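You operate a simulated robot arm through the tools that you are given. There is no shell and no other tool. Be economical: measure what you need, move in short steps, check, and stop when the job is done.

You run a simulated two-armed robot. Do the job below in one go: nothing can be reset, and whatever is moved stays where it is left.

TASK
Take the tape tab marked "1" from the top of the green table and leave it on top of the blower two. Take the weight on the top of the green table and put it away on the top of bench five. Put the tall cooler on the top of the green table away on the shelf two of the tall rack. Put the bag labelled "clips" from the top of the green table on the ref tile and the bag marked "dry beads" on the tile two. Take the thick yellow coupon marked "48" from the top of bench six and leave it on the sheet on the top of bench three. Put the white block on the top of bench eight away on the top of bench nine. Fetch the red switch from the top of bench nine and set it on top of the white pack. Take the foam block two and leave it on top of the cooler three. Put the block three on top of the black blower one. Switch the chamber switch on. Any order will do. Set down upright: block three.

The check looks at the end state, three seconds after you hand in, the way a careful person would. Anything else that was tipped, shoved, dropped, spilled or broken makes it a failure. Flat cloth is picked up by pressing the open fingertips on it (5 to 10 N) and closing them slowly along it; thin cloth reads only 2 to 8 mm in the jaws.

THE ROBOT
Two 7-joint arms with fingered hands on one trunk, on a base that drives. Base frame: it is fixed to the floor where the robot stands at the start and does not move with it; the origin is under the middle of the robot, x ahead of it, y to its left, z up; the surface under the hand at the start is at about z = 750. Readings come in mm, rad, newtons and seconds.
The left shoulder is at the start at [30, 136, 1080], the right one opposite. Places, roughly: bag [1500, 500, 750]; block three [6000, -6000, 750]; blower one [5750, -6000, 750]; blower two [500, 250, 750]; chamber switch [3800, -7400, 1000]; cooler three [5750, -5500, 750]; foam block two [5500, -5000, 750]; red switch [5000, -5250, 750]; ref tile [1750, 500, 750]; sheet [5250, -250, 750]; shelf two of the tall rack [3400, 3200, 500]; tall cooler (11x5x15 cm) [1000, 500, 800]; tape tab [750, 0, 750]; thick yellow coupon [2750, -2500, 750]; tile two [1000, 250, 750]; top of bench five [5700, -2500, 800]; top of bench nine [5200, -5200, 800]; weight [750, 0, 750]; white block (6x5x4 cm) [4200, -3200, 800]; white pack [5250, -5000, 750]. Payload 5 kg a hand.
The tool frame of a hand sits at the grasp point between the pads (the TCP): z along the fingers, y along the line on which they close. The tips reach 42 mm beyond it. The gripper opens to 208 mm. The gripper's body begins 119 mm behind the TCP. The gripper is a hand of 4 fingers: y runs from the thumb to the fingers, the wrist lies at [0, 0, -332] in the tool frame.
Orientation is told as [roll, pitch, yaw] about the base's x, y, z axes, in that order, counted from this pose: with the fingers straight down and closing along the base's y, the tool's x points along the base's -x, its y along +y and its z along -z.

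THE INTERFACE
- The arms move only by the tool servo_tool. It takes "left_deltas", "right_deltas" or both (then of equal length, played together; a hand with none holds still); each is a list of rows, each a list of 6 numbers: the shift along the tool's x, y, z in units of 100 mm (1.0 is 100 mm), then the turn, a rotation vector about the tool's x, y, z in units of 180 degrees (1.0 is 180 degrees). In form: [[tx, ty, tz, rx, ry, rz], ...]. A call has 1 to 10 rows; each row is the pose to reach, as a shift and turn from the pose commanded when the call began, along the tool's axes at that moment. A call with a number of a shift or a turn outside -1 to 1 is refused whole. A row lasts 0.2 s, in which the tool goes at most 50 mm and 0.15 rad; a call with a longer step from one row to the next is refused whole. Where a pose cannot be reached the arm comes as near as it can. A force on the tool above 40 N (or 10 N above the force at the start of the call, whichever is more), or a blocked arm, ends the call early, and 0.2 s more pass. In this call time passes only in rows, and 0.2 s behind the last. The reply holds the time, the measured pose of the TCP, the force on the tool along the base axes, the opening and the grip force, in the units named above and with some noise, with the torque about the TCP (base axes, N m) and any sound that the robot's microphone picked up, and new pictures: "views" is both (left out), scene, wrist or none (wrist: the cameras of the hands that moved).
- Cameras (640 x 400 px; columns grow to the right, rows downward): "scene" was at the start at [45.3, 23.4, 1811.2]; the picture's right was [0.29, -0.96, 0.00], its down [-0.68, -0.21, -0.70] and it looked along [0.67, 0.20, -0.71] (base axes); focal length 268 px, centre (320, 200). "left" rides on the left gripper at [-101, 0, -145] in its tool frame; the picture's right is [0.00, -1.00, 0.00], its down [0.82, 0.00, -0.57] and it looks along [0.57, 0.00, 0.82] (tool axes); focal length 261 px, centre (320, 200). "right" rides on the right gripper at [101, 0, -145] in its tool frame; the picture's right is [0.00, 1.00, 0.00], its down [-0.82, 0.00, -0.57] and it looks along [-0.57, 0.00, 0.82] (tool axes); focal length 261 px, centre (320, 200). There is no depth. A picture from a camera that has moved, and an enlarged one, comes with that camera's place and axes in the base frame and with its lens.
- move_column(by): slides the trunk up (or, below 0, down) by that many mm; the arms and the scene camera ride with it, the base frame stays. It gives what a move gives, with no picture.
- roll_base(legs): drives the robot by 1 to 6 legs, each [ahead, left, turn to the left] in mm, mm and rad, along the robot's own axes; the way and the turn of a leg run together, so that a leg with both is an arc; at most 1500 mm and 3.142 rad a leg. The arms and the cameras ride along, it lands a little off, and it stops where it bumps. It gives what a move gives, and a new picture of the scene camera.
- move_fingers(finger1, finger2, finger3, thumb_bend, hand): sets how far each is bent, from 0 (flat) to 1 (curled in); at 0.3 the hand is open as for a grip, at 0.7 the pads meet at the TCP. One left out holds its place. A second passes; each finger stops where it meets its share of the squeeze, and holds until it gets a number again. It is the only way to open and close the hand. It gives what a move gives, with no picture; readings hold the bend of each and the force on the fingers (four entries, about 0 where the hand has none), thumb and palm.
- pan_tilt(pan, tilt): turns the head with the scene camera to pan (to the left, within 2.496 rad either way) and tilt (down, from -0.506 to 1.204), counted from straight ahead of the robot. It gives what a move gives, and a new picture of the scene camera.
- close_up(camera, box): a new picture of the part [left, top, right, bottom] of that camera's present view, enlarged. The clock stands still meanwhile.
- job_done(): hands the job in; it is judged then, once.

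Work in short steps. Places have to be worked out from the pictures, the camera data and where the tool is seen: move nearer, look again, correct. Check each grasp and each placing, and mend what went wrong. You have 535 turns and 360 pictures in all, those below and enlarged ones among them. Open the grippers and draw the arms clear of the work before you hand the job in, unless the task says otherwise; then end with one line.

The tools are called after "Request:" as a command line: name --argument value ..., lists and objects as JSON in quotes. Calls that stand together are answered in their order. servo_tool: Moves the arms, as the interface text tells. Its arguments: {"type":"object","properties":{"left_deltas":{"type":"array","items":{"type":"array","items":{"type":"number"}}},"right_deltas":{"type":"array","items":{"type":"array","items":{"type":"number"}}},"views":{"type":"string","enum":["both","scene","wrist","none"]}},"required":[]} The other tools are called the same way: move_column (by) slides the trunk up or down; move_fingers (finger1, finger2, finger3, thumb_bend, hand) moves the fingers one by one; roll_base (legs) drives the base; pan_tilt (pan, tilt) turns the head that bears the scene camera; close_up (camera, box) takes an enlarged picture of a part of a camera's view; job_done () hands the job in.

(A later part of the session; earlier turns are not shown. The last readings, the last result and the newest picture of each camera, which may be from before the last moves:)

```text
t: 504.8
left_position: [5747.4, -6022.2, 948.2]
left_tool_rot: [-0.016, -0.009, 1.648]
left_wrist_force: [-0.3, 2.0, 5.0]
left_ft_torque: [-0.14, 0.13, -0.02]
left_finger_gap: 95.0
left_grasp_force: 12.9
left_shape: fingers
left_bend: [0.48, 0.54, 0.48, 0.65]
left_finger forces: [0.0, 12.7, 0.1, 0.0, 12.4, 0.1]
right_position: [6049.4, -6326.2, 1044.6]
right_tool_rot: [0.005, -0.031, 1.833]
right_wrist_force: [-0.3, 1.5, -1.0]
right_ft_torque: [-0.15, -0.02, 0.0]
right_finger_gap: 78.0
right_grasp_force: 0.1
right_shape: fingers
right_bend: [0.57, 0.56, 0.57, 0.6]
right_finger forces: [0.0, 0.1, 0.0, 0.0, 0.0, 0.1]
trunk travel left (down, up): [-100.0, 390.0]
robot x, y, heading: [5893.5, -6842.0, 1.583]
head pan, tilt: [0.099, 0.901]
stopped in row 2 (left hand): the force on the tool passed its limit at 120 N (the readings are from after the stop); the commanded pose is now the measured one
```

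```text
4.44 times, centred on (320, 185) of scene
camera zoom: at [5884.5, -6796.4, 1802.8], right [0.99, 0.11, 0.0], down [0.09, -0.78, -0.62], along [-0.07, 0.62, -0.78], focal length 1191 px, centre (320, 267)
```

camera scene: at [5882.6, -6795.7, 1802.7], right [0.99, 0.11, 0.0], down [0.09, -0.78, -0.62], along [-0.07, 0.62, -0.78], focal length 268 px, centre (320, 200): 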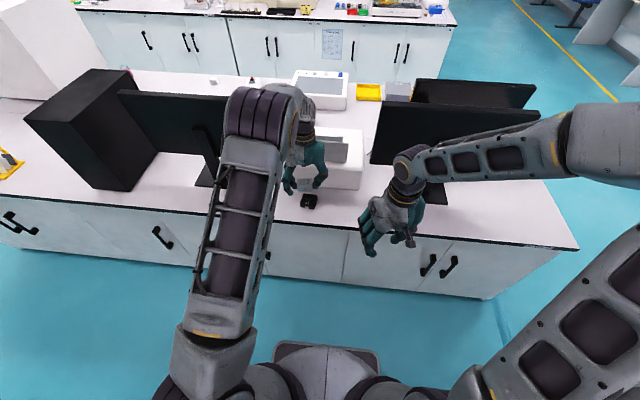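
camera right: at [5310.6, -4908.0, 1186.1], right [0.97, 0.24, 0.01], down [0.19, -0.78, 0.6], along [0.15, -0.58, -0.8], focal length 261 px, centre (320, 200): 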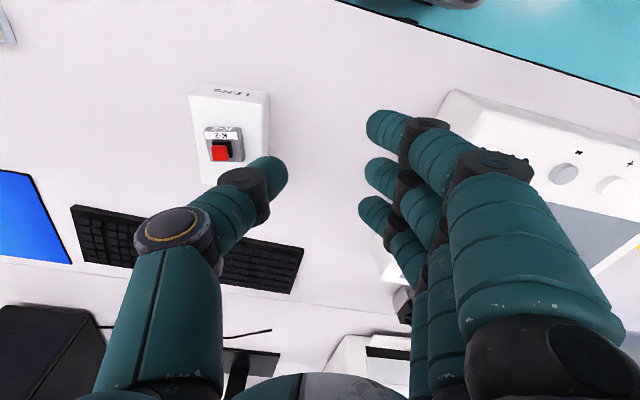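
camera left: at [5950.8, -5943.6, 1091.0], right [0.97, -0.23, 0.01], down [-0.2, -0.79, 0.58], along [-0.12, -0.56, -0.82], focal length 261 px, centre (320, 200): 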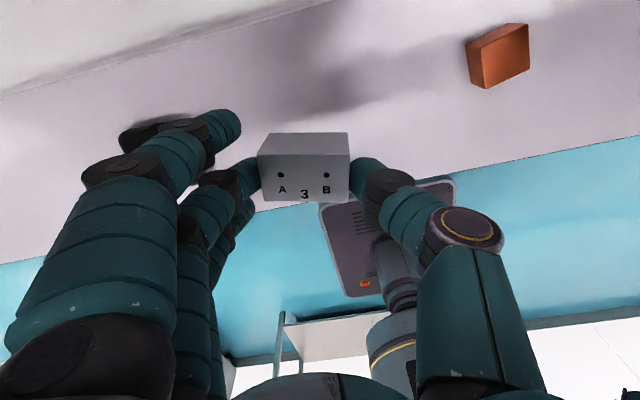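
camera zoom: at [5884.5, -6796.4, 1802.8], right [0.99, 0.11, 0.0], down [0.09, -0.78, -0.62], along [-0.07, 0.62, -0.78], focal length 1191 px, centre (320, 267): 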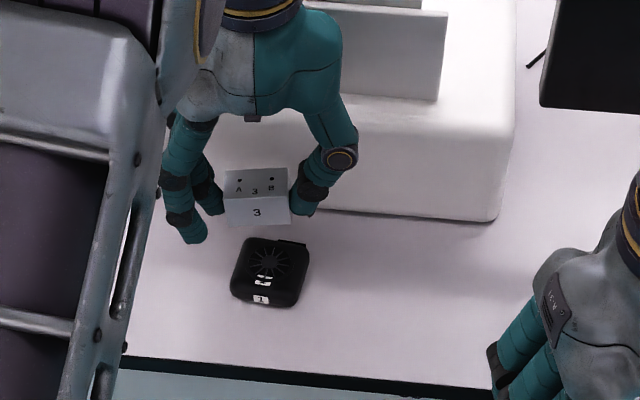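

The palm met the printer's leaning paper tray (nothing dropped, block still held). I back off; I'll set the block down in free space and regrip it with the hand tilted forward so the palm stays clear of the tray.

Request:
servo_tool --left_deltas '[[0.25, 0, 0, 0, 0, 0], [0.4, 0, -0.05, 0, 0, 0]]' --views "none"

Request:
roll_base --legs '[[0, -130, 0]]'

Request:
close_up --camera "scene" --box '[200, 100, 400, 250]'

```text
t: 505.2
left_position: [5748.2, -6029.0, 951.8]
left_tool_rot: [-0.016, -0.03, 1.648]
left_wrist_force: [-1.1, 7.2, 0.9]
left_ft_torque: [-0.69, -0.01, -0.05]
left_finger_gap: 95.3
left_grasp_force: 12.5
left_shape: fingers
left_bend: [0.48, 0.54, 0.48, 0.65]
left_finger forces: [0.1, 12.7, 0.1, 0.1, 12.5, 0.0]
right_position: [6049.4, -6325.6, 1044.5]
right_tool_rot: [0.004, -0.029, 1.831]
right_wrist_force: [0.6, -1.0, 0.1]
right_ft_torque: [0.1, -0.02, 0.03]
right_finger_gap: 78.1
right_grasp_force: 0.1
right_shape: fingers
right_bend: [0.57, 0.56, 0.57, 0.6]
right_finger forces: [0.1, 0.0, 0.0, 0.0, 0.1, 0.1]
trunk travel left (down, up): [-100.0, 390.0]
robot x, y, heading: [5893.2, -6837.8, 1.582]
head pan, tilt: [0.099, 0.901]
stopped in row 2 (left hand): the force on the tool passed its limit at 109 N (the readings are from after the stop); the commanded pose is now the measured one
```

```text
t: 506.4
left_position: [5880.1, -6030.2, 950.1]
left_tool_rot: [-0.013, -0.026, 1.646]
left_wrist_force: [-1.4, 4.9, -0.5]
left_ft_torque: [-0.45, -0.14, 0.0]
left_finger_gap: 94.7
left_grasp_force: 12.8
left_shape: fingers
left_bend: [0.48, 0.54, 0.48, 0.65]
left_finger forces: [0.0, 12.8, 0.0, 0.0, 12.6, 0.0]
right_position: [6182.0, -6323.8, 1044.2]
right_tool_rot: [0.006, -0.029, 1.829]
right_wrist_force: [0.9, -0.7, -0.8]
right_ft_torque: [0.0, 0.13, 0.01]
right_finger_gap: 78.1
right_grasp_force: 0.0
right_shape: fingers
right_bend: [0.57, 0.56, 0.57, 0.6]
right_finger forces: [0.0, 0.0, 0.0, 0.0, 0.1, 0.0]
trunk travel left (down, up): [-100.0, 390.0]
robot x, y, heading: [6024.6, -6838.4, 1.581]
head pan, tilt: [0.099, 0.901]
camera scene: at [6016.5, -6793.2, 1802.7], right [0.99, 0.11, 0.0], down [0.08, -0.78, -0.62], along [-0.07, 0.62, -0.78], focal length 268 px, centre (320, 200)
```

scene: 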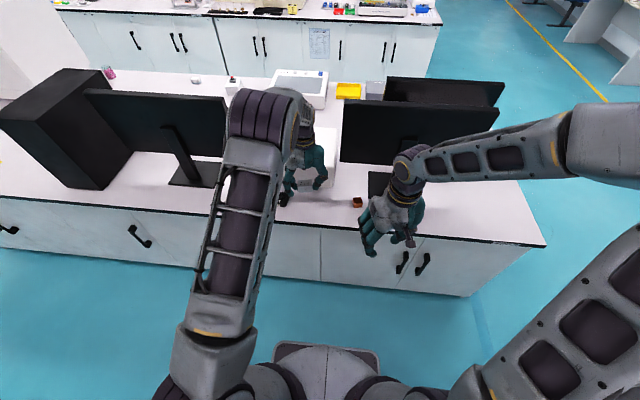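

```text
2.67 times, centred on (300, 175) of scene
camera zoom: at [6016.5, -6793.2, 1802.7], right [0.99, 0.11, 0.0], down [0.08, -0.78, -0.62], along [-0.07, 0.62, -0.78], focal length 715 px, centre (373, 267)
```

zoom: 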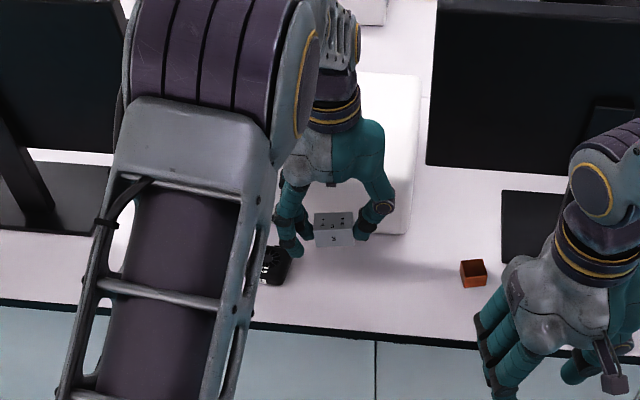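

Request:
close_up --camera "left" --box '[0, 0, 640, 400]'

Request:
pan_tilt --pan 0.45 --tilt 0.75

```text
1.00 times, centred on (320, 200) of left (not enlarged: the box is as wide or as high as the picture)
camera zoom: at [5871.1, -5935.2, 1096.9], right [1.0, 0.08, 0.01], down [0.06, -0.83, 0.55], along [0.06, -0.55, -0.83], focal length 261 px, centre (320, 200)
```

zoom: 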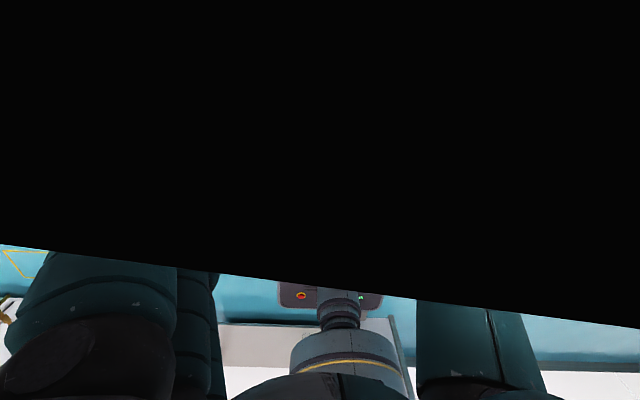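

```text
t: 507.3
left_position: [5880.3, -6031.2, 950.5]
left_tool_rot: [-0.014, -0.028, 1.647]
left_wrist_force: [1.5, 4.3, -0.5]
left_ft_torque: [-0.64, 0.2, -0.17]
left_finger_gap: 94.8
left_grasp_force: 12.8
left_shape: fingers
left_bend: [0.48, 0.54, 0.48, 0.65]
left_finger forces: [0.1, 12.7, 0.0, 0.1, 12.5, 0.0]
right_position: [6179.9, -6325.1, 1043.9]
right_tool_rot: [0.005, -0.031, 1.828]
right_wrist_force: [0.1, -0.7, -0.1]
right_ft_torque: [0.02, -0.01, 0.02]
right_finger_gap: 78.0
right_grasp_force: 0.0
right_shape: fingers
right_bend: [0.57, 0.56, 0.57, 0.6]
right_finger forces: [0.0, 0.0, 0.0, 0.1, 0.0, 0.1]
trunk travel left (down, up): [-100.0, 390.0]
robot x, y, heading: [6024.2, -6840.2, 1.583]
head pan, tilt: [0.45, 0.75]
camera scene: at [5986.5, -6794.2, 1814.6], right [0.9, 0.44, 0.0], down [0.3, -0.61, -0.73], along [-0.32, 0.66, -0.68], focal length 268 px, centre (320, 200)
```

scene: 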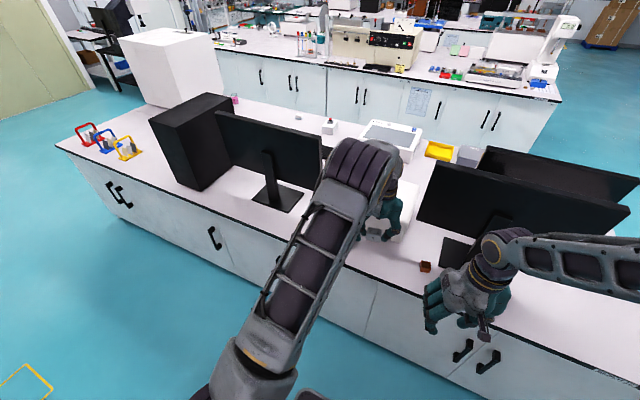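

Request:
close_up --camera "scene" --box '[310, 120, 470, 280]'

```text
2.50 times, centred on (390, 200) of scene
camera zoom: at [5986.5, -6794.2, 1814.6], right [0.9, 0.44, 0.0], down [0.3, -0.61, -0.73], along [-0.32, 0.66, -0.68], focal length 670 px, centre (145, 200)
```

zoom: 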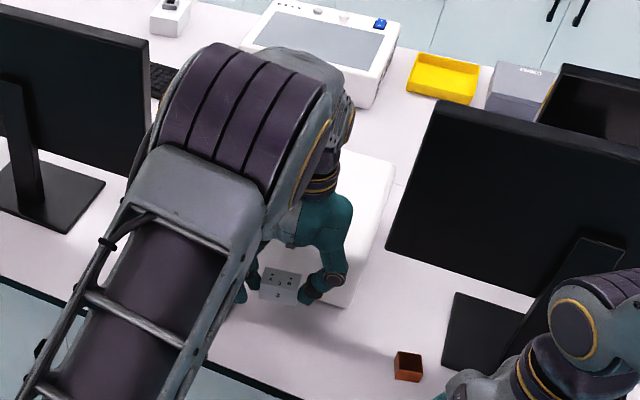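

I try a small pure retreat away from the printer and watch the force.

Request:
servo_tool --left_deltas '[[0.06, 0, 0, 0, 0, 0], [0.12, 0, 0, 0, 0, 0], [0.2, 0, 0, 0, 0, 0]]' --views "wrist"

```text
t: 507.8
left_position: [5879.8, -6035.0, 954.4]
left_tool_rot: [-0.014, -0.042, 1.648]
left_wrist_force: [-0.5, -1.9, -2.7]
left_ft_torque: [0.2, -0.02, 0.05]
left_finger_gap: 94.4
left_grasp_force: 12.9
left_shape: fingers
left_bend: [0.48, 0.54, 0.48, 0.65]
left_finger forces: [0.1, 12.7, 0.1, 0.0, 12.6, 0.1]
right_position: [6179.6, -6325.3, 1045.4]
right_tool_rot: [0.004, -0.031, 1.831]
right_wrist_force: [0.2, -1.0, 0.0]
right_ft_torque: [0.19, 0.01, 0.01]
right_finger_gap: 78.3
right_grasp_force: 0.1
right_shape: fingers
right_bend: [0.57, 0.56, 0.57, 0.6]
right_finger forces: [0.1, 0.0, 0.0, 0.0, 0.0, 0.1]
trunk travel left (down, up): [-100.0, 390.0]
robot x, y, heading: [6026.8, -6835.4, 1.579]
head pan, tilt: [0.45, 0.75]
stopped in row 2 (left hand): the force on the tool passed its limit at 78 N (the readings are from after the stop); the commanded pose is now the measured one
camera left: at [5870.7, -5941.7, 1102.9], right [1.0, 0.08, 0.02], down [0.06, -0.84, 0.54], along [0.06, -0.54, -0.84], focal length 261 px, centre (320, 200)
```

left: 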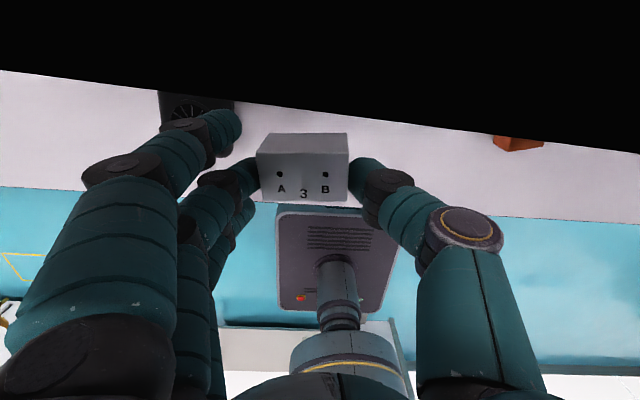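

The camera housing is caught beneath the leaning paper tray, so moving up/back presses on it. I go down first, then back.

Request:
servo_tool --left_deltas '[[0, 0, 0.12, 0, 0, 0], [0, 0, 0.25, 0, 0, 0]]' --views "none"

Request:
servo_tool --left_deltas '[[0.08, 0, 0.02, 0, 0, 0], [0.16, 0, 0.04, 0, 0, 0], [0.3, 0, 0.06, 0, 0, 0]]' --views "wrist"

```text
t: 508.4
left_position: [5880.9, -6021.9, 944.0]
left_tool_rot: [-0.015, -0.063, 1.647]
left_wrist_force: [0.9, -0.4, 6.4]
left_ft_torque: [0.85, 0.27, -0.11]
left_finger_gap: 94.8
left_grasp_force: 12.5
left_shape: fingers
left_bend: [0.48, 0.54, 0.48, 0.65]
left_finger forces: [0.1, 12.6, 0.0, 0.0, 12.4, 0.0]
right_position: [6180.1, -6323.8, 1043.4]
right_tool_rot: [0.004, -0.03, 1.831]
right_wrist_force: [0.0, -0.3, 0.6]
right_ft_torque: [0.01, 0.0, 0.02]
right_finger_gap: 78.3
right_grasp_force: 0.0
right_shape: fingers
right_bend: [0.57, 0.56, 0.57, 0.6]
right_finger forces: [0.1, 0.0, 0.1, 0.1, 0.1, 0.0]
trunk travel left (down, up): [-100.0, 390.0]
robot x, y, heading: [6023.2, -6840.2, 1.58]
head pan, tilt: [0.45, 0.75]
stopped in row 2 (left hand): the force on the tool passed its limit at 106 N (the readings are from after the stop); the commanded pose is now the measured one
```

```text
t: 508.8
left_position: [5881.3, -6022.3, 945.7]
left_tool_rot: [-0.019, -0.076, 1.646]
left_wrist_force: [-0.6, 17.2, -4.3]
left_ft_torque: [-3.23, -0.09, -0.18]
left_finger_gap: 94.6
left_grasp_force: 12.1
left_shape: fingers
left_bend: [0.48, 0.54, 0.48, 0.65]
left_finger forces: [0.0, 12.8, 0.0, 0.1, 12.4, 0.0]
right_position: [6180.2, -6322.8, 1043.2]
right_tool_rot: [0.005, -0.03, 1.829]
right_wrist_force: [0.4, 0.0, -1.2]
right_ft_torque: [0.07, -0.01, -0.02]
right_finger_gap: 78.2
right_grasp_force: 0.1
right_shape: fingers
right_bend: [0.57, 0.56, 0.57, 0.6]
right_finger forces: [0.0, 0.0, 0.1, 0.0, 0.0, 0.1]
trunk travel left (down, up): [-100.0, 390.0]
robot x, y, heading: [6026.2, -6837.4, 1.58]
head pan, tilt: [0.45, 0.75]
stopped in row 2 (left hand): the force on the tool passed its limit at 48 N (the readings are from after the stop); the commanded pose is now the measured one
camera left: at [5871.2, -5934.6, 1096.4], right [1.0, 0.08, 0.02], down [0.06, -0.86, 0.51], along [0.06, -0.5, -0.86], focal length 261 px, centre (320, 200)
```

left: 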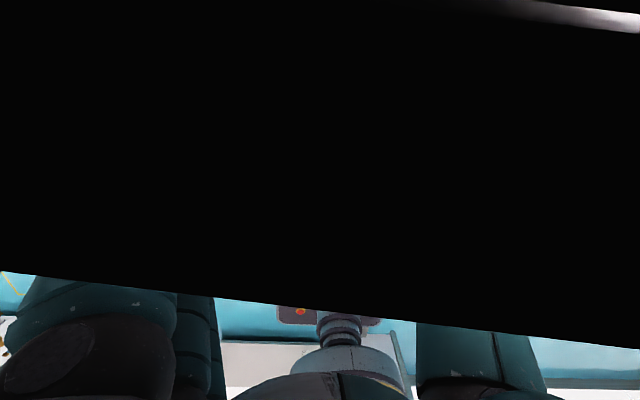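

All readings fit one picture: the tray's top edge sits in the gap between the wrist camera and the palm. So the way out is straight up; I raise the hand in small steps.

Request:
servo_tool --left_deltas '[[0, 0, -0.05, 0, 0.005, 0], [0, 0, -0.12, 0, 0.01, 0], [0, 0, -0.25, 0, 0.015, 0], [0, 0, -0.45, 0, 0.02, 0], [0, 0, -0.7, 0, 0.024, 0], [0, 0, -1, 0, 0.024, 0]]' --views "wrist"

```text
t: 510.2
left_position: [5881.5, -6031.5, 1048.1]
left_tool_rot: [-0.02, -0.001, 1.644]
left_wrist_force: [0.9, -0.4, -2.7]
left_ft_torque: [0.11, 0.02, -0.04]
left_finger_gap: 94.6
left_grasp_force: 12.2
left_shape: fingers
left_bend: [0.48, 0.54, 0.48, 0.65]
left_finger forces: [0.0, 12.5, 0.0, 0.1, 12.5, 0.0]
right_position: [6181.4, -6323.4, 1044.0]
right_tool_rot: [0.004, -0.029, 1.83]
right_wrist_force: [-0.5, 0.1, 0.0]
right_ft_torque: [0.1, -0.02, -0.04]
right_finger_gap: 78.1
right_grasp_force: 0.0
right_shape: fingers
right_bend: [0.57, 0.56, 0.57, 0.6]
right_finger forces: [0.1, 0.1, 0.0, 0.0, 0.0, 0.0]
trunk travel left (down, up): [-100.0, 390.0]
robot x, y, heading: [6027.2, -6837.9, 1.579]
head pan, tilt: [0.45, 0.75]
camera left: at [5871.0, -5933.8, 1191.1], right [1.0, 0.08, 0.02], down [0.05, -0.82, 0.57], along [0.06, -0.57, -0.82], focal length 261 px, centre (320, 200)
```

left: 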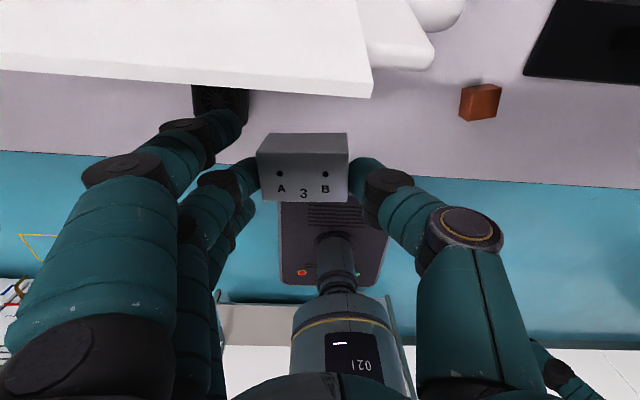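

Free again; the tray stands as before (top edge y≈−5955, z≈1095). My right hand has its camera on the other side, so it can reach blower one without fouling the tray. I set the block down near its old place with the left hand and hand over.

Request:
roll_base --legs '[[0, -80, 0]]'

Request:
servo_tool --left_deltas '[[0.28, 0, 0.1, 0, 0, 0], [0.28, 0, 0.5, 0, 0, 0], [0.28, 0, 1, 0, 0, 0]]' --views "wrist"

```text
t: 511.2
left_position: [5964.5, -6029.9, 1046.0]
left_tool_rot: [-0.016, 0.001, 1.643]
left_wrist_force: [2.0, 0.1, -1.7]
left_ft_torque: [-0.03, 0.31, 0.01]
left_finger_gap: 94.8
left_grasp_force: 12.4
left_shape: fingers
left_bend: [0.48, 0.54, 0.48, 0.65]
left_finger forces: [0.0, 12.6, 0.1, 0.1, 12.6, 0.1]
right_position: [6263.8, -6322.9, 1044.7]
right_tool_rot: [0.005, -0.029, 1.828]
right_wrist_force: [0.9, 0.7, -0.3]
right_ft_torque: [-0.01, 0.2, 0.0]
right_finger_gap: 78.1
right_grasp_force: 0.1
right_shape: fingers
right_bend: [0.57, 0.56, 0.57, 0.6]
right_finger forces: [0.1, 0.1, 0.1, 0.0, 0.0, 0.1]
trunk travel left (down, up): [-100.0, 390.0]
robot x, y, heading: [6108.1, -6837.6, 1.577]
head pan, tilt: [0.45, 0.75]
camera scene: at [6069.2, -6792.2, 1814.6], right [0.9, 0.44, 0.0], down [0.3, -0.61, -0.73], along [-0.32, 0.66, -0.68], focal length 268 px, centre (320, 200)
```

scene: 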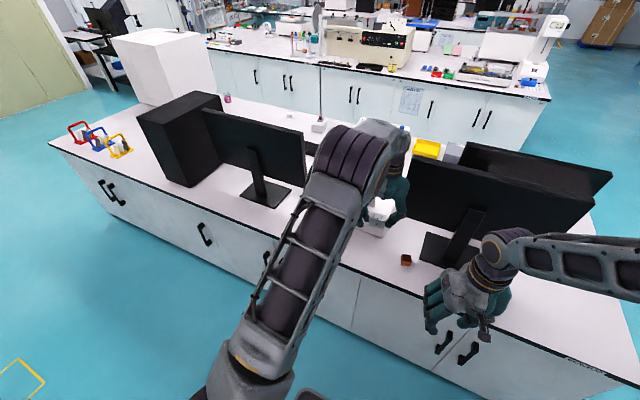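

```text
t: 512.0
left_position: [5965.3, -6057.6, 944.6]
left_tool_rot: [-0.02, 0.0, 1.645]
left_wrist_force: [-0.2, 2.1, -1.3]
left_ft_torque: [-0.13, -0.08, -0.01]
left_finger_gap: 94.9
left_grasp_force: 12.3
left_shape: fingers
left_bend: [0.48, 0.54, 0.48, 0.65]
left_finger forces: [0.1, 12.6, 0.0, 0.0, 12.5, 0.0]
right_position: [6260.9, -6322.3, 1044.4]
right_tool_rot: [0.004, -0.029, 1.827]
right_wrist_force: [-0.3, 0.4, -0.5]
right_ft_torque: [-0.04, -0.05, -0.01]
right_finger_gap: 78.4
right_grasp_force: 0.1
right_shape: fingers
right_bend: [0.57, 0.56, 0.57, 0.6]
right_finger forces: [0.0, 0.0, 0.1, 0.0, 0.1, 0.0]
trunk travel left (down, up): [-100.0, 390.0]
robot x, y, heading: [6108.5, -6836.7, 1.576]
head pan, tilt: [0.45, 0.75]
camera left: at [5955.7, -5958.6, 1088.9], right [1.0, 0.08, 0.02], down [0.05, -0.82, 0.57], along [0.06, -0.57, -0.82], focal length 261 px, centre (320, 200)
```

left: 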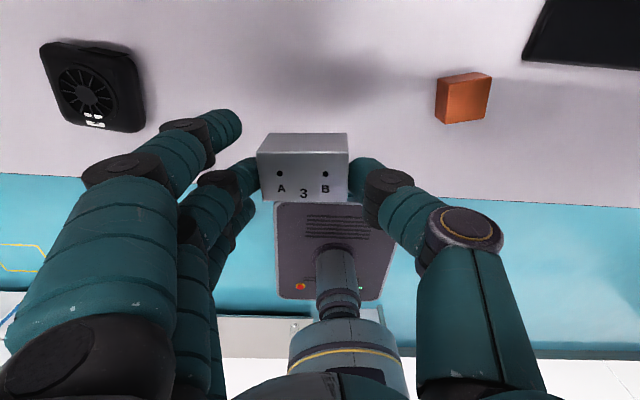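

Clear bench below. I lower block three to the bench and release it.

Request:
servo_tool --left_deltas '[[0, 0, 0.4, 0, 0, 0], [0, 0, 0.72, 0, 0, 0], [0, 0, 0.79, 0, 0, 0], [0, 0, 0.82, 0, 0, 0], [0, 0, 0.85, 0, 0, 0], [0, 0, 0.88, 0, 0, 0]]' --views "none"

```text
t: 513.4
left_position: [5968.3, -6058.6, 857.7]
left_tool_rot: [-0.019, 0.001, 1.643]
left_wrist_force: [0.5, -0.8, 3.6]
left_ft_torque: [0.02, 0.23, 0.03]
left_finger_gap: 94.8
left_grasp_force: 13.1
left_shape: fingers
left_bend: [0.48, 0.54, 0.48, 0.65]
left_finger forces: [0.0, 12.6, 0.0, 0.0, 13.9, 0.0]
right_position: [6262.0, -6323.2, 1044.5]
right_tool_rot: [0.005, -0.031, 1.827]
right_wrist_force: [0.5, 1.1, -0.4]
right_ft_torque: [0.0, 0.02, -0.02]
right_finger_gap: 78.1
right_grasp_force: 0.0
right_shape: fingers
right_bend: [0.57, 0.56, 0.57, 0.6]
right_finger forces: [0.0, 0.0, 0.0, 0.0, 0.0, 0.0]
trunk travel left (down, up): [-100.0, 390.0]
robot x, y, heading: [6108.4, -6837.4, 1.577]
head pan, tilt: [0.45, 0.75]
```

Contact. I release, lift straight up and retract the left hand.

Request:
move_fingers --hand "left" --finger2 0.48 --thumb_bend 0.56

Request:
servo_tool --left_deltas '[[0, 0, -0.3, 0, 0, 0], [0, 0, -0.7, 0, 0, 0], [0, 0, -1, 0, 0, 0]]' --views "wrist"

Request:
servo_tool --left_deltas '[[0.3, 0, -0.3, 0, 0, 0], [0.65, 0, -0.6, 0, 0, 0], [1, 0, -0.9, 0, 0, 0]]' --views "none"

Request:
servo_tool --left_deltas '[[0.45, 0, 0, 0, 0, 0], [0.9, 0, 0, 0, 0, 0], [1, 0, 0, 0, 0, 0]]' --views "none"

```text
t: 514.4
left_position: [5969.2, -6058.2, 857.4]
left_tool_rot: [-0.02, 0.002, 1.641]
left_wrist_force: [-0.2, 0.0, -0.5]
left_ft_torque: [-0.01, 0.01, 0.02]
left_finger_gap: 110.0
left_grasp_force: 0.1
left_shape: fingers
left_bend: [0.48, 0.48, 0.48, 0.56]
left_finger forces: [0.0, 0.1, 0.0, 0.0, 0.1, 0.0]
right_position: [6262.4, -6323.4, 1044.0]
right_tool_rot: [0.006, -0.029, 1.826]
right_wrist_force: [0.7, 0.7, 0.2]
right_ft_torque: [0.02, 0.02, -0.03]
right_finger_gap: 78.1
right_grasp_force: 0.0
right_shape: fingers
right_bend: [0.57, 0.56, 0.57, 0.6]
right_finger forces: [0.0, 0.0, 0.0, 0.0, 0.0, 0.0]
trunk travel left (down, up): [-100.0, 390.0]
robot x, y, heading: [6106.1, -6838.0, 1.578]
head pan, tilt: [0.45, 0.75]
```

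```text
t: 515.2
left_position: [5968.2, -6061.3, 958.5]
left_tool_rot: [-0.019, 0.003, 1.644]
left_wrist_force: [-0.1, -0.9, -0.6]
left_ft_torque: [0.06, 0.01, 0.0]
left_finger_gap: 110.0
left_grasp_force: 0.1
left_shape: fingers
left_bend: [0.48, 0.48, 0.48, 0.56]
left_finger forces: [0.1, 0.0, 0.0, 0.0, 0.0, 0.0]
right_position: [6262.0, -6322.4, 1043.1]
right_tool_rot: [0.005, -0.03, 1.828]
right_wrist_force: [-0.6, -0.9, -0.1]
right_ft_torque: [0.03, -0.01, 0.03]
right_finger_gap: 78.2
right_grasp_force: 0.0
right_shape: fingers
right_bend: [0.57, 0.56, 0.57, 0.6]
right_finger forces: [0.1, 0.0, 0.0, 0.1, 0.1, 0.0]
trunk travel left (down, up): [-100.0, 390.0]
robot x, y, heading: [6103.1, -6838.0, 1.58]
head pan, tilt: [0.45, 0.75]
camera left: at [5957.8, -5961.9, 1103.1], right [1.0, 0.08, 0.02], down [0.05, -0.82, 0.57], along [0.06, -0.57, -0.82], focal length 261 px, centre (320, 200)
```

left: 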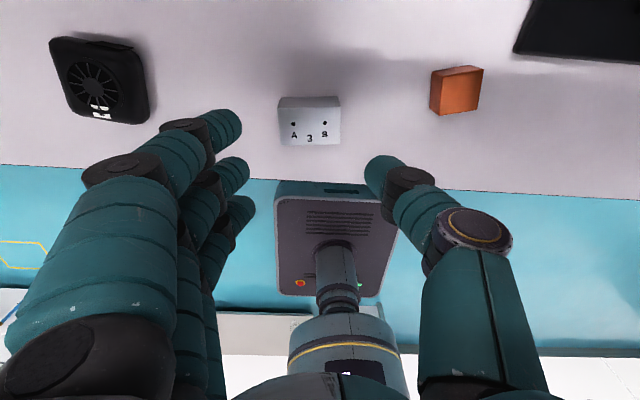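

```text
t: 516.0
left_position: [5971.6, -6163.5, 1050.5]
left_tool_rot: [-0.019, 0.0, 1.642]
left_wrist_force: [0.1, -1.6, 0.5]
left_ft_torque: [0.22, 0.01, 0.0]
left_finger_gap: 110.3
left_grasp_force: 0.1
left_shape: fingers
left_bend: [0.48, 0.48, 0.48, 0.56]
left_finger forces: [0.1, 0.0, 0.0, 0.0, 0.1, 0.0]
right_position: [6262.0, -6324.9, 1046.3]
right_tool_rot: [0.004, -0.03, 1.828]
right_wrist_force: [0.3, -1.6, 1.4]
right_ft_torque: [0.16, 0.01, 0.0]
right_finger_gap: 78.0
right_grasp_force: 0.1
right_shape: fingers
right_bend: [0.57, 0.56, 0.57, 0.6]
right_finger forces: [0.0, 0.1, 0.1, 0.1, 0.0, 0.0]
trunk travel left (down, up): [-100.0, 390.0]
robot x, y, heading: [6105.3, -6838.1, 1.578]
head pan, tilt: [0.45, 0.75]
```

```text
t: 516.8
left_position: [5977.5, -6261.1, 1049.1]
left_tool_rot: [-0.019, 0.0, 1.643]
left_wrist_force: [-0.3, -0.5, 0.2]
left_ft_torque: [0.05, 0.0, 0.0]
left_finger_gap: 110.3
left_grasp_force: 0.1
left_shape: fingers
left_bend: [0.48, 0.48, 0.48, 0.56]
left_finger forces: [0.0, 0.0, 0.0, 0.0, 0.0, 0.1]
right_position: [6262.2, -6322.1, 1044.7]
right_tool_rot: [0.005, -0.03, 1.828]
right_wrist_force: [0.0, -0.2, 0.3]
right_ft_torque: [0.01, 0.02, 0.01]
right_finger_gap: 77.9
right_grasp_force: 0.1
right_shape: fingers
right_bend: [0.57, 0.56, 0.57, 0.6]
right_finger forces: [0.0, 0.1, 0.0, 0.1, 0.1, 0.0]
trunk travel left (down, up): [-100.0, 390.0]
robot x, y, heading: [6106.7, -6837.2, 1.579]
head pan, tilt: [0.45, 0.75]
```

Block three stands upright at (5968,−6058). I strafe left so the right hand can take it, and open that hand.

Request:
roll_base --legs '[[0, 325, 0]]'

Request:
move_fingers --hand "right" --finger1 0.48 --finger2 0.48 --finger3 0.48 --thumb_bend 0.5

Request:
servo_tool --right_deltas '[[-0.4, 0, 0, 0, 0, 0.03], [-0.8, 0, 0, 0, 0, 0.058], [-1, 0, 0, 0, 0, 0.058]]' --views "none"

Request:
servo_tool --right_deltas '[[-0.45, 0, 0, 0, 0, 0], [-0.9, 0, 0, 0, 0, 0], [-1, 0, 0, 0, 0, 0]]' --views "both"

```text
t: 519.0
left_position: [5653.0, -6265.2, 1047.7]
left_tool_rot: [-0.02, 0.001, 1.65]
left_wrist_force: [-0.7, 0.4, 0.8]
left_ft_torque: [0.02, -0.15, -0.03]
left_finger_gap: 109.7
left_grasp_force: 0.0
left_shape: fingers
left_bend: [0.48, 0.48, 0.48, 0.56]
left_finger forces: [0.0, 0.0, 0.1, 0.0, 0.1, 0.1]
right_position: [5935.6, -6325.1, 1044.5]
right_tool_rot: [0.005, -0.03, 1.835]
right_wrist_force: [-1.3, -0.1, 0.5]
right_ft_torque: [-0.02, -0.09, 0.03]
right_finger_gap: 78.1
right_grasp_force: 0.1
right_shape: fingers
right_bend: [0.57, 0.56, 0.57, 0.6]
right_finger forces: [0.1, 0.1, 0.1, 0.0, 0.1, 0.1]
trunk travel left (down, up): [-100.0, 390.0]
robot x, y, heading: [5783.4, -6839.8, 1.589]
head pan, tilt: [0.45, 0.75]
camera scene: at [5743.8, -6796.6, 1814.6], right [0.89, 0.45, 0.0], down [0.31, -0.61, -0.73], along [-0.33, 0.65, -0.68], focal length 268 px, centre (320, 200)
```

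scene: 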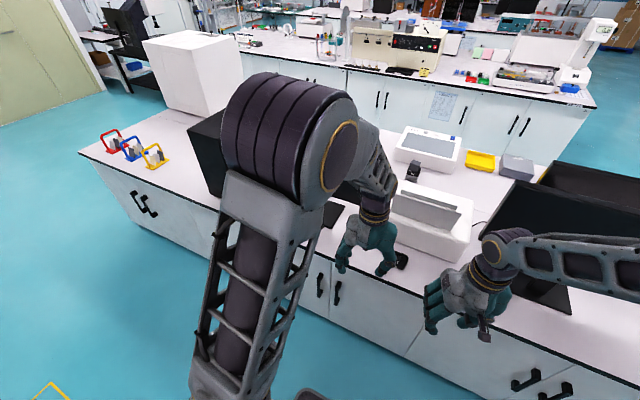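

```text
t: 520.0
left_position: [5653.3, -6264.7, 1048.6]
left_tool_rot: [-0.018, 0.0, 1.65]
left_wrist_force: [-0.6, 0.2, -0.3]
left_ft_torque: [-0.01, 0.0, -0.03]
left_finger_gap: 109.8
left_grasp_force: 0.1
left_shape: fingers
left_bend: [0.48, 0.48, 0.48, 0.56]
left_finger forces: [0.0, 0.1, 0.0, 0.0, 0.1, 0.1]
right_position: [5936.4, -6324.9, 1043.2]
right_tool_rot: [0.005, -0.029, 1.834]
right_wrist_force: [-0.4, 0.4, 0.1]
right_ft_torque: [-0.01, 0.02, -0.02]
right_finger_gap: 124.7
right_grasp_force: 0.0
right_shape: fingers
right_bend: [0.48, 0.48, 0.48, 0.5]
right_finger forces: [0.0, 0.0, 0.0, 0.1, 0.0, 0.0]
trunk travel left (down, up): [-100.0, 390.0]
robot x, y, heading: [5787.3, -6841.5, 1.583]
head pan, tilt: [0.45, 0.75]
```

```text
t: 520.8
left_position: [5653.3, -6265.3, 1048.4]
left_tool_rot: [-0.021, 0.002, 1.65]
left_wrist_force: [-0.1, 0.2, 0.4]
left_ft_torque: [-0.02, 0.0, 0.0]
left_finger_gap: 110.0
left_grasp_force: 0.0
left_shape: fingers
left_bend: [0.48, 0.48, 0.48, 0.56]
left_finger forces: [0.0, 0.0, 0.0, 0.1, 0.0, 0.1]
right_position: [5910.0, -6229.5, 1047.0]
right_tool_rot: [0.011, -0.027, 1.652]
right_wrist_force: [-0.5, -0.6, -1.0]
right_ft_torque: [-0.03, -0.04, 0.02]
right_finger_gap: 124.9
right_grasp_force: 0.2
right_shape: fingers
right_bend: [0.48, 0.48, 0.48, 0.5]
right_finger forces: [0.0, 0.1, 0.0, 0.0, 0.1, 0.0]
trunk travel left (down, up): [-100.0, 390.0]
robot x, y, heading: [5784.9, -6840.3, 1.584]
head pan, tilt: [0.45, 0.75]
```

```text
t: 521.6
left_position: [5652.7, -6264.9, 1048.6]
left_tool_rot: [-0.018, 0.002, 1.651]
left_wrist_force: [-0.2, -1.1, -0.4]
left_ft_torque: [-0.03, 0.0, 0.04]
left_finger_gap: 110.1
left_grasp_force: 0.0
left_shape: fingers
left_bend: [0.48, 0.48, 0.48, 0.56]
left_finger forces: [0.0, 0.0, 0.0, 0.0, 0.0, 0.1]
right_position: [5902.6, -6128.6, 1049.7]
right_tool_rot: [0.009, -0.029, 1.651]
right_wrist_force: [-1.1, 0.0, -0.6]
right_ft_torque: [0.01, 0.01, -0.03]
right_finger_gap: 125.1
right_grasp_force: 0.0
right_shape: fingers
right_bend: [0.48, 0.48, 0.48, 0.5]
right_finger forces: [0.0, 0.0, 0.0, 0.1, 0.0, 0.0]
trunk travel left (down, up): [-100.0, 390.0]
robot x, y, heading: [5786.2, -6841.6, 1.586]
head pan, tilt: [0.45, 0.75]
camera scene: at [5745.5, -6796.5, 1814.6], right [0.89, 0.45, 0.0], down [0.31, -0.61, -0.73], along [-0.33, 0.65, -0.68], focal length 268 px, centre (320, 200)
camera right: at [5911.6, -6234.7, 1191.7], right [-1.0, -0.08, 0.01], down [-0.06, 0.8, 0.59], along [-0.05, 0.59, -0.8], focal length 261 px, centre (320, 200)
```

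scene: 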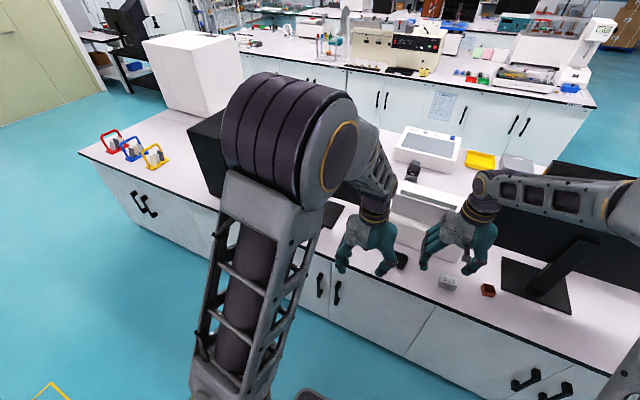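
right: 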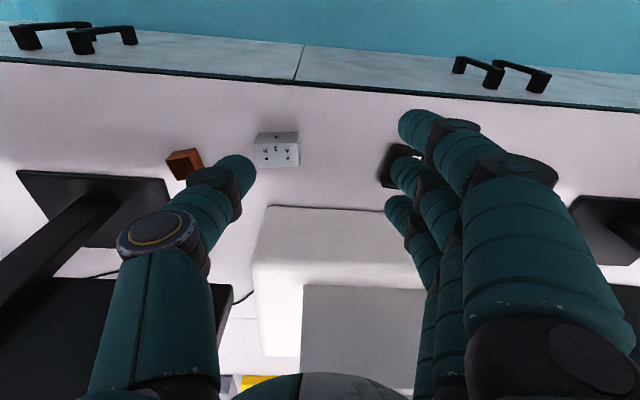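

Block three is at (5962,−6056) for the right hand. I align over it and descend.

Request:
servo_tool --right_deltas '[[-0.33, -0.33, 0.1, 0, 0, 0], [-0.67, -0.66, 0.2, 0, 0, 0], [-0.67, -0.66, 0.6, 0, 0, 0], [-0.67, -0.66, 1, 0, 0, 0]]' --views "wrist"

```text
t: 522.6
left_position: [5654.2, -6264.6, 1047.8]
left_tool_rot: [-0.02, 0.001, 1.651]
left_wrist_force: [0.6, 0.1, -0.4]
left_ft_torque: [-0.07, 0.02, -0.02]
left_finger_gap: 109.9
left_grasp_force: 0.0
left_shape: fingers
left_bend: [0.48, 0.48, 0.48, 0.56]
left_finger forces: [0.0, 0.0, 0.0, 0.0, 0.0, 0.0]
right_position: [5961.2, -6051.6, 949.6]
right_tool_rot: [0.01, -0.029, 1.653]
right_wrist_force: [0.9, 0.5, -0.2]
right_ft_torque: [-0.1, 0.05, 0.0]
right_finger_gap: 125.1
right_grasp_force: 0.1
right_shape: fingers
right_bend: [0.48, 0.48, 0.48, 0.5]
right_finger forces: [0.1, 0.0, 0.0, 0.0, 0.0, 0.1]
trunk travel left (down, up): [-100.0, 390.0]
robot x, y, heading: [5785.4, -6840.9, 1.586]
head pan, tilt: [0.45, 0.75]
camera right: at [5971.2, -6158.1, 1091.7], right [-1.0, -0.08, 0.01], down [-0.06, 0.8, 0.59], along [-0.05, 0.59, -0.8], focal length 261 px, centre (320, 200)
```

right: 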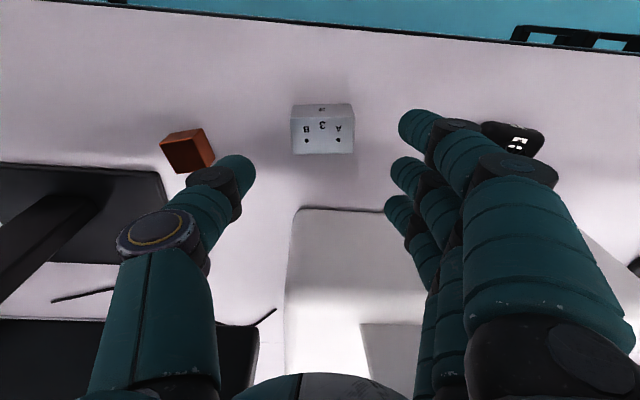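

Aligned. I descend to z≈858 and close thumb and middle finger.

Request:
servo_tool --right_deltas '[[-0.03, 0.02, 0.4, 0, 0, 0], [-0.03, 0.02, 0.75, 0, 0, 0], [-0.03, 0.02, 0.91, 0, 0, 0]]' --views "none"

Request:
move_fingers --hand "right" --finger2 0.68 --thumb_bend 0.68

Request:
servo_tool --right_deltas '[[0, 0, -0.1, 0, 0, 0], [0, 0, -0.45, 0, 0, 0], [0, 0, -0.9, 0, 0, 0]]' --views "wrist"

```text
t: 523.4
left_position: [5654.3, -6264.1, 1047.8]
left_tool_rot: [-0.021, 0.0, 1.65]
left_wrist_force: [-1.0, 0.2, 0.3]
left_ft_torque: [-0.07, 0.0, 0.01]
left_finger_gap: 110.0
left_grasp_force: 0.1
left_shape: fingers
left_bend: [0.48, 0.48, 0.48, 0.56]
left_finger forces: [0.0, 0.1, 0.0, 0.1, 0.1, 0.1]
right_position: [5959.5, -6049.5, 858.9]
right_tool_rot: [0.01, -0.027, 1.653]
right_wrist_force: [0.6, 0.4, 0.0]
right_ft_torque: [-0.07, 0.01, 0.02]
right_finger_gap: 124.9
right_grasp_force: 0.0
right_shape: fingers
right_bend: [0.48, 0.48, 0.48, 0.5]
right_finger forces: [0.0, 0.0, 0.0, 0.0, 0.0, 0.0]
trunk travel left (down, up): [-100.0, 390.0]
robot x, y, heading: [5783.7, -6843.0, 1.59]
head pan, tilt: [0.45, 0.75]
```

```text
t: 524.4
left_position: [5654.0, -6264.4, 1048.7]
left_tool_rot: [-0.021, 0.0, 1.652]
left_wrist_force: [-1.0, -0.2, -0.5]
left_ft_torque: [0.03, 0.0, -0.02]
left_finger_gap: 110.0
left_grasp_force: 0.1
left_shape: fingers
left_bend: [0.48, 0.48, 0.48, 0.56]
left_finger forces: [0.1, 0.1, 0.1, 0.0, 0.1, 0.0]
right_position: [5958.8, -6049.1, 859.6]
right_tool_rot: [0.008, -0.027, 1.653]
right_wrist_force: [1.5, -0.2, 0.9]
right_ft_torque: [-0.03, 0.14, 0.03]
right_finger_gap: 95.1
right_grasp_force: 12.2
right_shape: fingers
right_bend: [0.48, 0.54, 0.48, 0.65]
right_finger forces: [0.1, 12.1, 0.0, 0.0, 12.7, 0.0]
trunk travel left (down, up): [-100.0, 390.0]
robot x, y, heading: [5785.6, -6842.4, 1.589]
head pan, tilt: [0.45, 0.75]
```

```text
t: 525.2
left_position: [5653.1, -6266.7, 1049.3]
left_tool_rot: [-0.02, 0.0, 1.651]
left_wrist_force: [-0.9, -1.1, -0.9]
left_ft_torque: [0.1, -0.02, 0.01]
left_finger_gap: 110.1
left_grasp_force: 0.0
left_shape: fingers
left_bend: [0.48, 0.48, 0.48, 0.56]
left_finger forces: [0.0, 0.0, 0.0, 0.1, 0.1, 0.0]
right_position: [5959.3, -6052.0, 947.2]
right_tool_rot: [0.009, -0.025, 1.653]
right_wrist_force: [0.2, -1.4, -4.2]
right_ft_torque: [0.16, -0.08, -0.01]
right_finger_gap: 94.6
right_grasp_force: 12.0
right_shape: fingers
right_bend: [0.48, 0.54, 0.48, 0.65]
right_finger forces: [0.0, 12.3, 0.1, 0.0, 12.1, 0.0]
trunk travel left (down, up): [-100.0, 390.0]
robot x, y, heading: [5783.5, -6843.0, 1.582]
head pan, tilt: [0.45, 0.75]
camera right: at [5968.1, -6158.0, 1090.0], right [-1.0, -0.08, 0.01], down [-0.06, 0.8, 0.59], along [-0.05, 0.59, -0.8], focal length 261 px, centre (320, 200)
```

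right: 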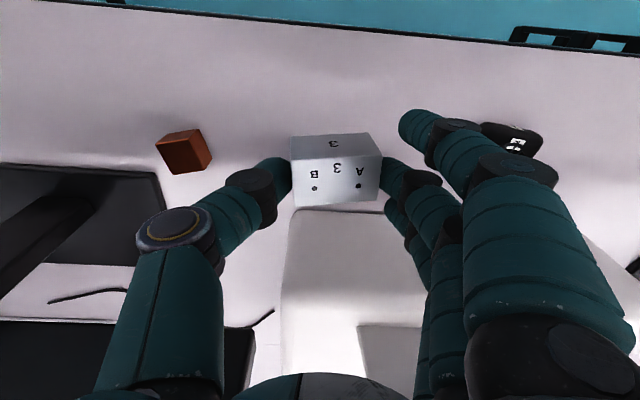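

Held upright. I strafe left to bring the block beside blower one and check.

Request:
roll_base --legs '[[0, 205, 0]]'

Request:
close_up --camera "right" --box '[0, 0, 640, 400]'

```text
t: 526.8
left_position: [5450.6, -6268.0, 1048.8]
left_tool_rot: [-0.021, 0.0, 1.651]
left_wrist_force: [-0.8, 0.3, 0.3]
left_ft_torque: [-0.01, -0.18, 0.0]
left_finger_gap: 110.0
left_grasp_force: 0.0
left_shape: fingers
left_bend: [0.48, 0.48, 0.48, 0.56]
left_finger forces: [0.0, 0.1, 0.0, 0.1, 0.0, 0.0]
right_position: [5756.4, -6053.7, 947.4]
right_tool_rot: [0.008, -0.029, 1.652]
right_wrist_force: [-0.8, 0.1, -2.5]
right_ft_torque: [0.0, -0.24, -0.01]
right_finger_gap: 94.5
right_grasp_force: 11.9
right_shape: fingers
right_bend: [0.48, 0.54, 0.48, 0.65]
right_finger forces: [0.0, 12.3, 0.1, 0.0, 11.9, 0.0]
trunk travel left (down, up): [-100.0, 390.0]
robot x, y, heading: [5583.6, -6842.1, 1.587]
head pan, tilt: [0.45, 0.75]
camera scene: at [5541.9, -6799.2, 1814.5], right [0.89, 0.45, 0.0], down [0.31, -0.61, -0.73], along [-0.33, 0.65, -0.68], focal length 268 px, centre (320, 200)
```

scene: 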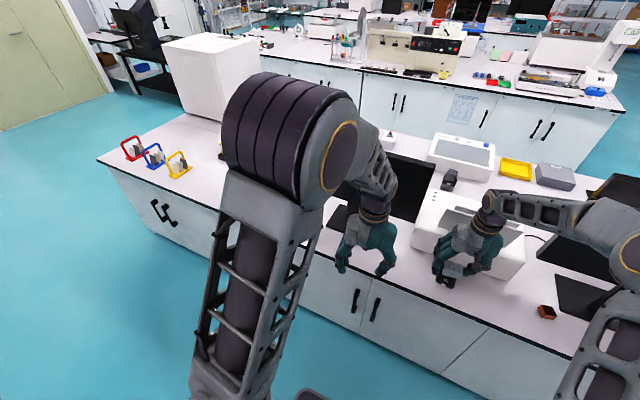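

```text
1.00 times, centred on (320, 200) of right (not enlarged: the box is as wide or as high as the picture)
camera zoom: at [5765.4, -6159.6, 1090.0], right [-1.0, -0.08, 0.01], down [-0.06, 0.8, 0.59], along [-0.05, 0.59, -0.8], focal length 261 px, centre (320, 200)
```

zoom: 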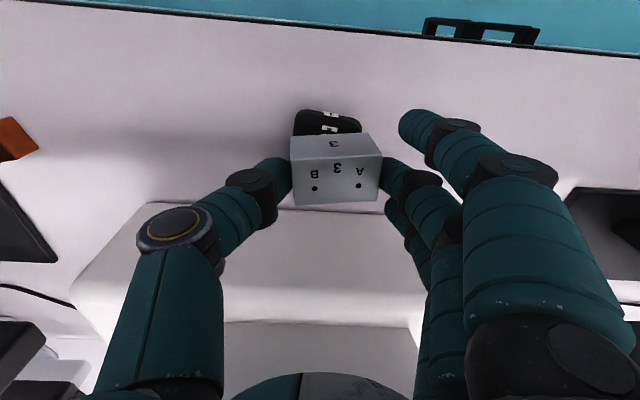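

The blower lies slightly ahead: I move 22 mm in and 8 mm left, then lower in small steps.

Request:
servo_tool --right_deltas '[[-0.1, 0.04, 0, 0, 0, 0], [-0.22, 0.08, 0, 0, 0, 0], [-0.22, 0.08, 0.25, 0, 0, 0], [-0.22, 0.08, 0.45, 0, 0, 0]]' --views "wrist"

Request:
close_up --camera "scene" --box '[390, 200, 530, 310]'

```text
t: 527.8
left_position: [5451.2, -6268.6, 1048.9]
left_tool_rot: [-0.02, 0.001, 1.651]
left_wrist_force: [-0.1, 0.4, 1.0]
left_ft_torque: [-0.01, 0.01, 0.04]
left_finger_gap: 109.9
left_grasp_force: 0.0
left_shape: fingers
left_bend: [0.48, 0.48, 0.48, 0.56]
left_finger forces: [0.1, 0.0, 0.0, 0.0, 0.0, 0.0]
right_position: [5746.8, -6030.7, 902.6]
right_tool_rot: [0.011, -0.028, 1.654]
right_wrist_force: [0.6, 0.9, -1.4]
right_ft_torque: [-0.01, -0.01, 0.0]
right_finger_gap: 94.8
right_grasp_force: 12.1
right_shape: fingers
right_bend: [0.48, 0.54, 0.48, 0.65]
right_finger forces: [0.0, 12.3, 0.0, 0.1, 12.1, 0.0]
trunk travel left (down, up): [-100.0, 390.0]
robot x, y, heading: [5582.7, -6845.4, 1.59]
head pan, tilt: [0.45, 0.75]
camera right: at [5755.7, -6137.5, 1044.6], right [-1.0, -0.08, 0.01], down [-0.06, 0.8, 0.59], along [-0.05, 0.59, -0.8], focal length 261 px, centre (320, 200)
```

right: 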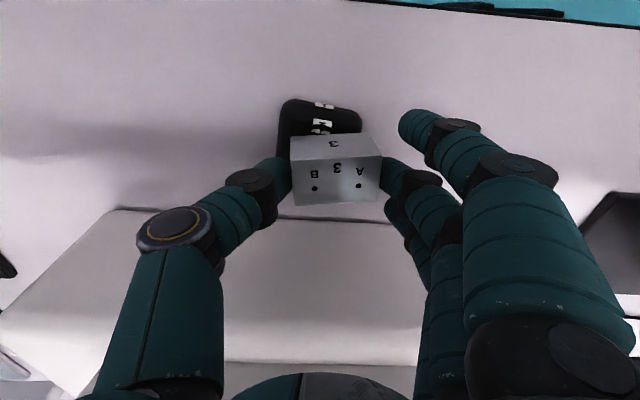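

```text
3.64 times, centred on (460, 255) of scene
camera zoom: at [5543.7, -6799.0, 1814.6], right [0.89, 0.45, 0.0], down [0.31, -0.61, -0.73], along [-0.33, 0.65, -0.68], focal length 974 px, centre (-189, 0)
```

zoom: 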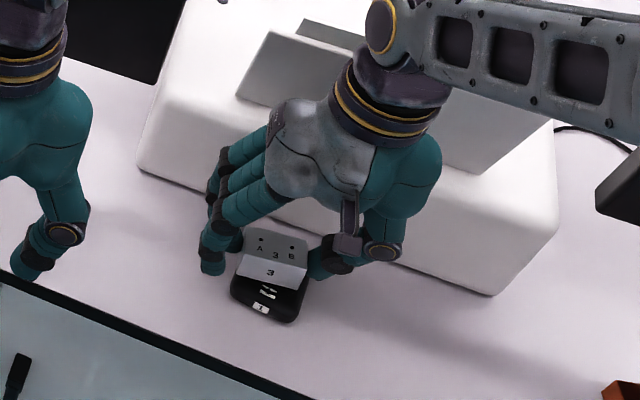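

Centred over blower one. I lower the last 20 mm gently.

Request:
servo_tool --right_deltas '[[0, 0, 0.08, 0, 0, 0], [0, 0, 0.13, 0, 0, 0], [0, 0, 0.16, 0, 0, 0], [0, 0, 0.19, 0, 0, 0], [0, 0, 0.22, 0, 0, 0], [0, 0, 0.25, 0, 0, 0]]' --views "none"

```text
t: 529.2
left_position: [5452.4, -6268.7, 1049.0]
left_tool_rot: [-0.019, 0.0, 1.65]
left_wrist_force: [-0.9, 0.9, -0.2]
left_ft_torque: [-0.02, 0.0, 0.01]
left_finger_gap: 110.0
left_grasp_force: 0.1
left_shape: fingers
left_bend: [0.48, 0.48, 0.48, 0.56]
left_finger forces: [0.1, 0.0, 0.0, 0.1, 0.0, 0.1]
right_position: [5747.2, -6030.9, 879.3]
right_tool_rot: [0.01, -0.03, 1.653]
right_wrist_force: [4.0, 0.2, 23.2]
right_ft_torque: [0.09, -0.54, 0.02]
right_finger_gap: 94.2
right_grasp_force: 19.0
right_shape: fingers
right_bend: [0.48, 0.54, 0.48, 0.66]
right_finger forces: [0.1, 13.2, 0.1, 0.0, 24.9, 0.0]
trunk travel left (down, up): [-100.0, 390.0]
robot x, y, heading: [5581.1, -6843.8, 1.586]
head pan, tilt: [0.45, 0.75]
```

Contact. I ease up 3 mm, then open in two small steps, watching closely.

Request:
servo_tool --right_deltas '[[0, 0, -0.02, 0, 0, 0], [0, 0, -0.03, 0, 0, 0]]' --views "none"

Request:
move_fingers --hand "right" --finger2 0.51 --thumb_bend 0.63

Request:
close_up --camera "right" --box '[220, 70, 440, 230]'

```text
t: 529.8
left_position: [5452.0, -6266.6, 1048.3]
left_tool_rot: [-0.019, 0.001, 1.651]
left_wrist_force: [0.3, 0.4, -0.3]
left_ft_torque: [0.0, -0.01, -0.01]
left_finger_gap: 110.1
left_grasp_force: 0.1
left_shape: fingers
left_bend: [0.48, 0.48, 0.48, 0.56]
left_finger forces: [0.0, 0.1, 0.1, 0.0, 0.1, 0.0]
right_position: [5745.7, -6030.3, 881.8]
right_tool_rot: [0.011, -0.026, 1.655]
right_wrist_force: [0.9, 0.5, 0.1]
right_ft_torque: [0.05, 0.04, 0.03]
right_finger_gap: 94.3
right_grasp_force: 11.9
right_shape: fingers
right_bend: [0.48, 0.54, 0.48, 0.66]
right_finger forces: [0.0, 11.8, 0.0, 0.0, 12.7, 0.0]
trunk travel left (down, up): [-100.0, 390.0]
robot x, y, heading: [5583.6, -6845.5, 1.589]
head pan, tilt: [0.45, 0.75]
```

```text
t: 530.8
left_position: [5451.4, -6268.1, 1049.8]
left_tool_rot: [-0.019, -0.001, 1.652]
left_wrist_force: [-0.2, 0.4, 0.0]
left_ft_torque: [-0.02, 0.0, 0.0]
left_finger_gap: 109.9
left_grasp_force: 0.1
left_shape: fingers
left_bend: [0.48, 0.48, 0.48, 0.56]
left_finger forces: [0.1, 0.0, 0.0, 0.0, 0.0, 0.0]
right_position: [5746.5, -6030.7, 882.6]
right_tool_rot: [0.011, -0.028, 1.653]
right_wrist_force: [1.9, -0.4, -0.4]
right_ft_torque: [-0.01, 0.01, 0.03]
right_finger_gap: 94.1
right_grasp_force: 1.0
right_shape: fingers
right_bend: [0.48, 0.51, 0.48, 0.63]
right_finger forces: [0.0, 0.0, 0.0, 0.1, 0.5, 0.0]
trunk travel left (down, up): [-100.0, 390.0]
robot x, y, heading: [5580.6, -6842.7, 1.586]
head pan, tilt: [0.45, 0.75]
```

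```text
2.50 times, centred on (330, 150) of right
camera zoom: at [5755.6, -6136.6, 1023.9], right [-1.0, -0.08, 0.01], down [-0.06, 0.8, 0.59], along [-0.05, 0.59, -0.8], focal length 652 px, centre (295, 325)
```

zoom: 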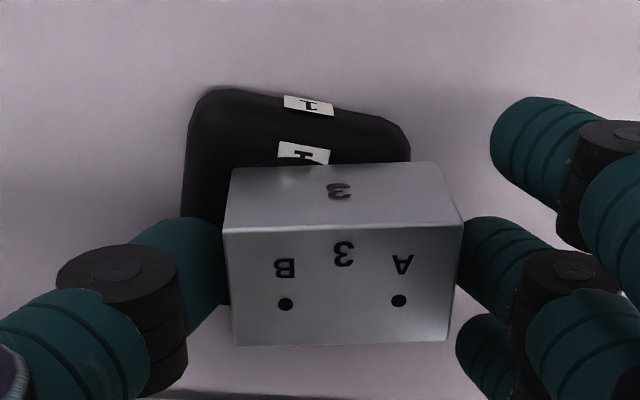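

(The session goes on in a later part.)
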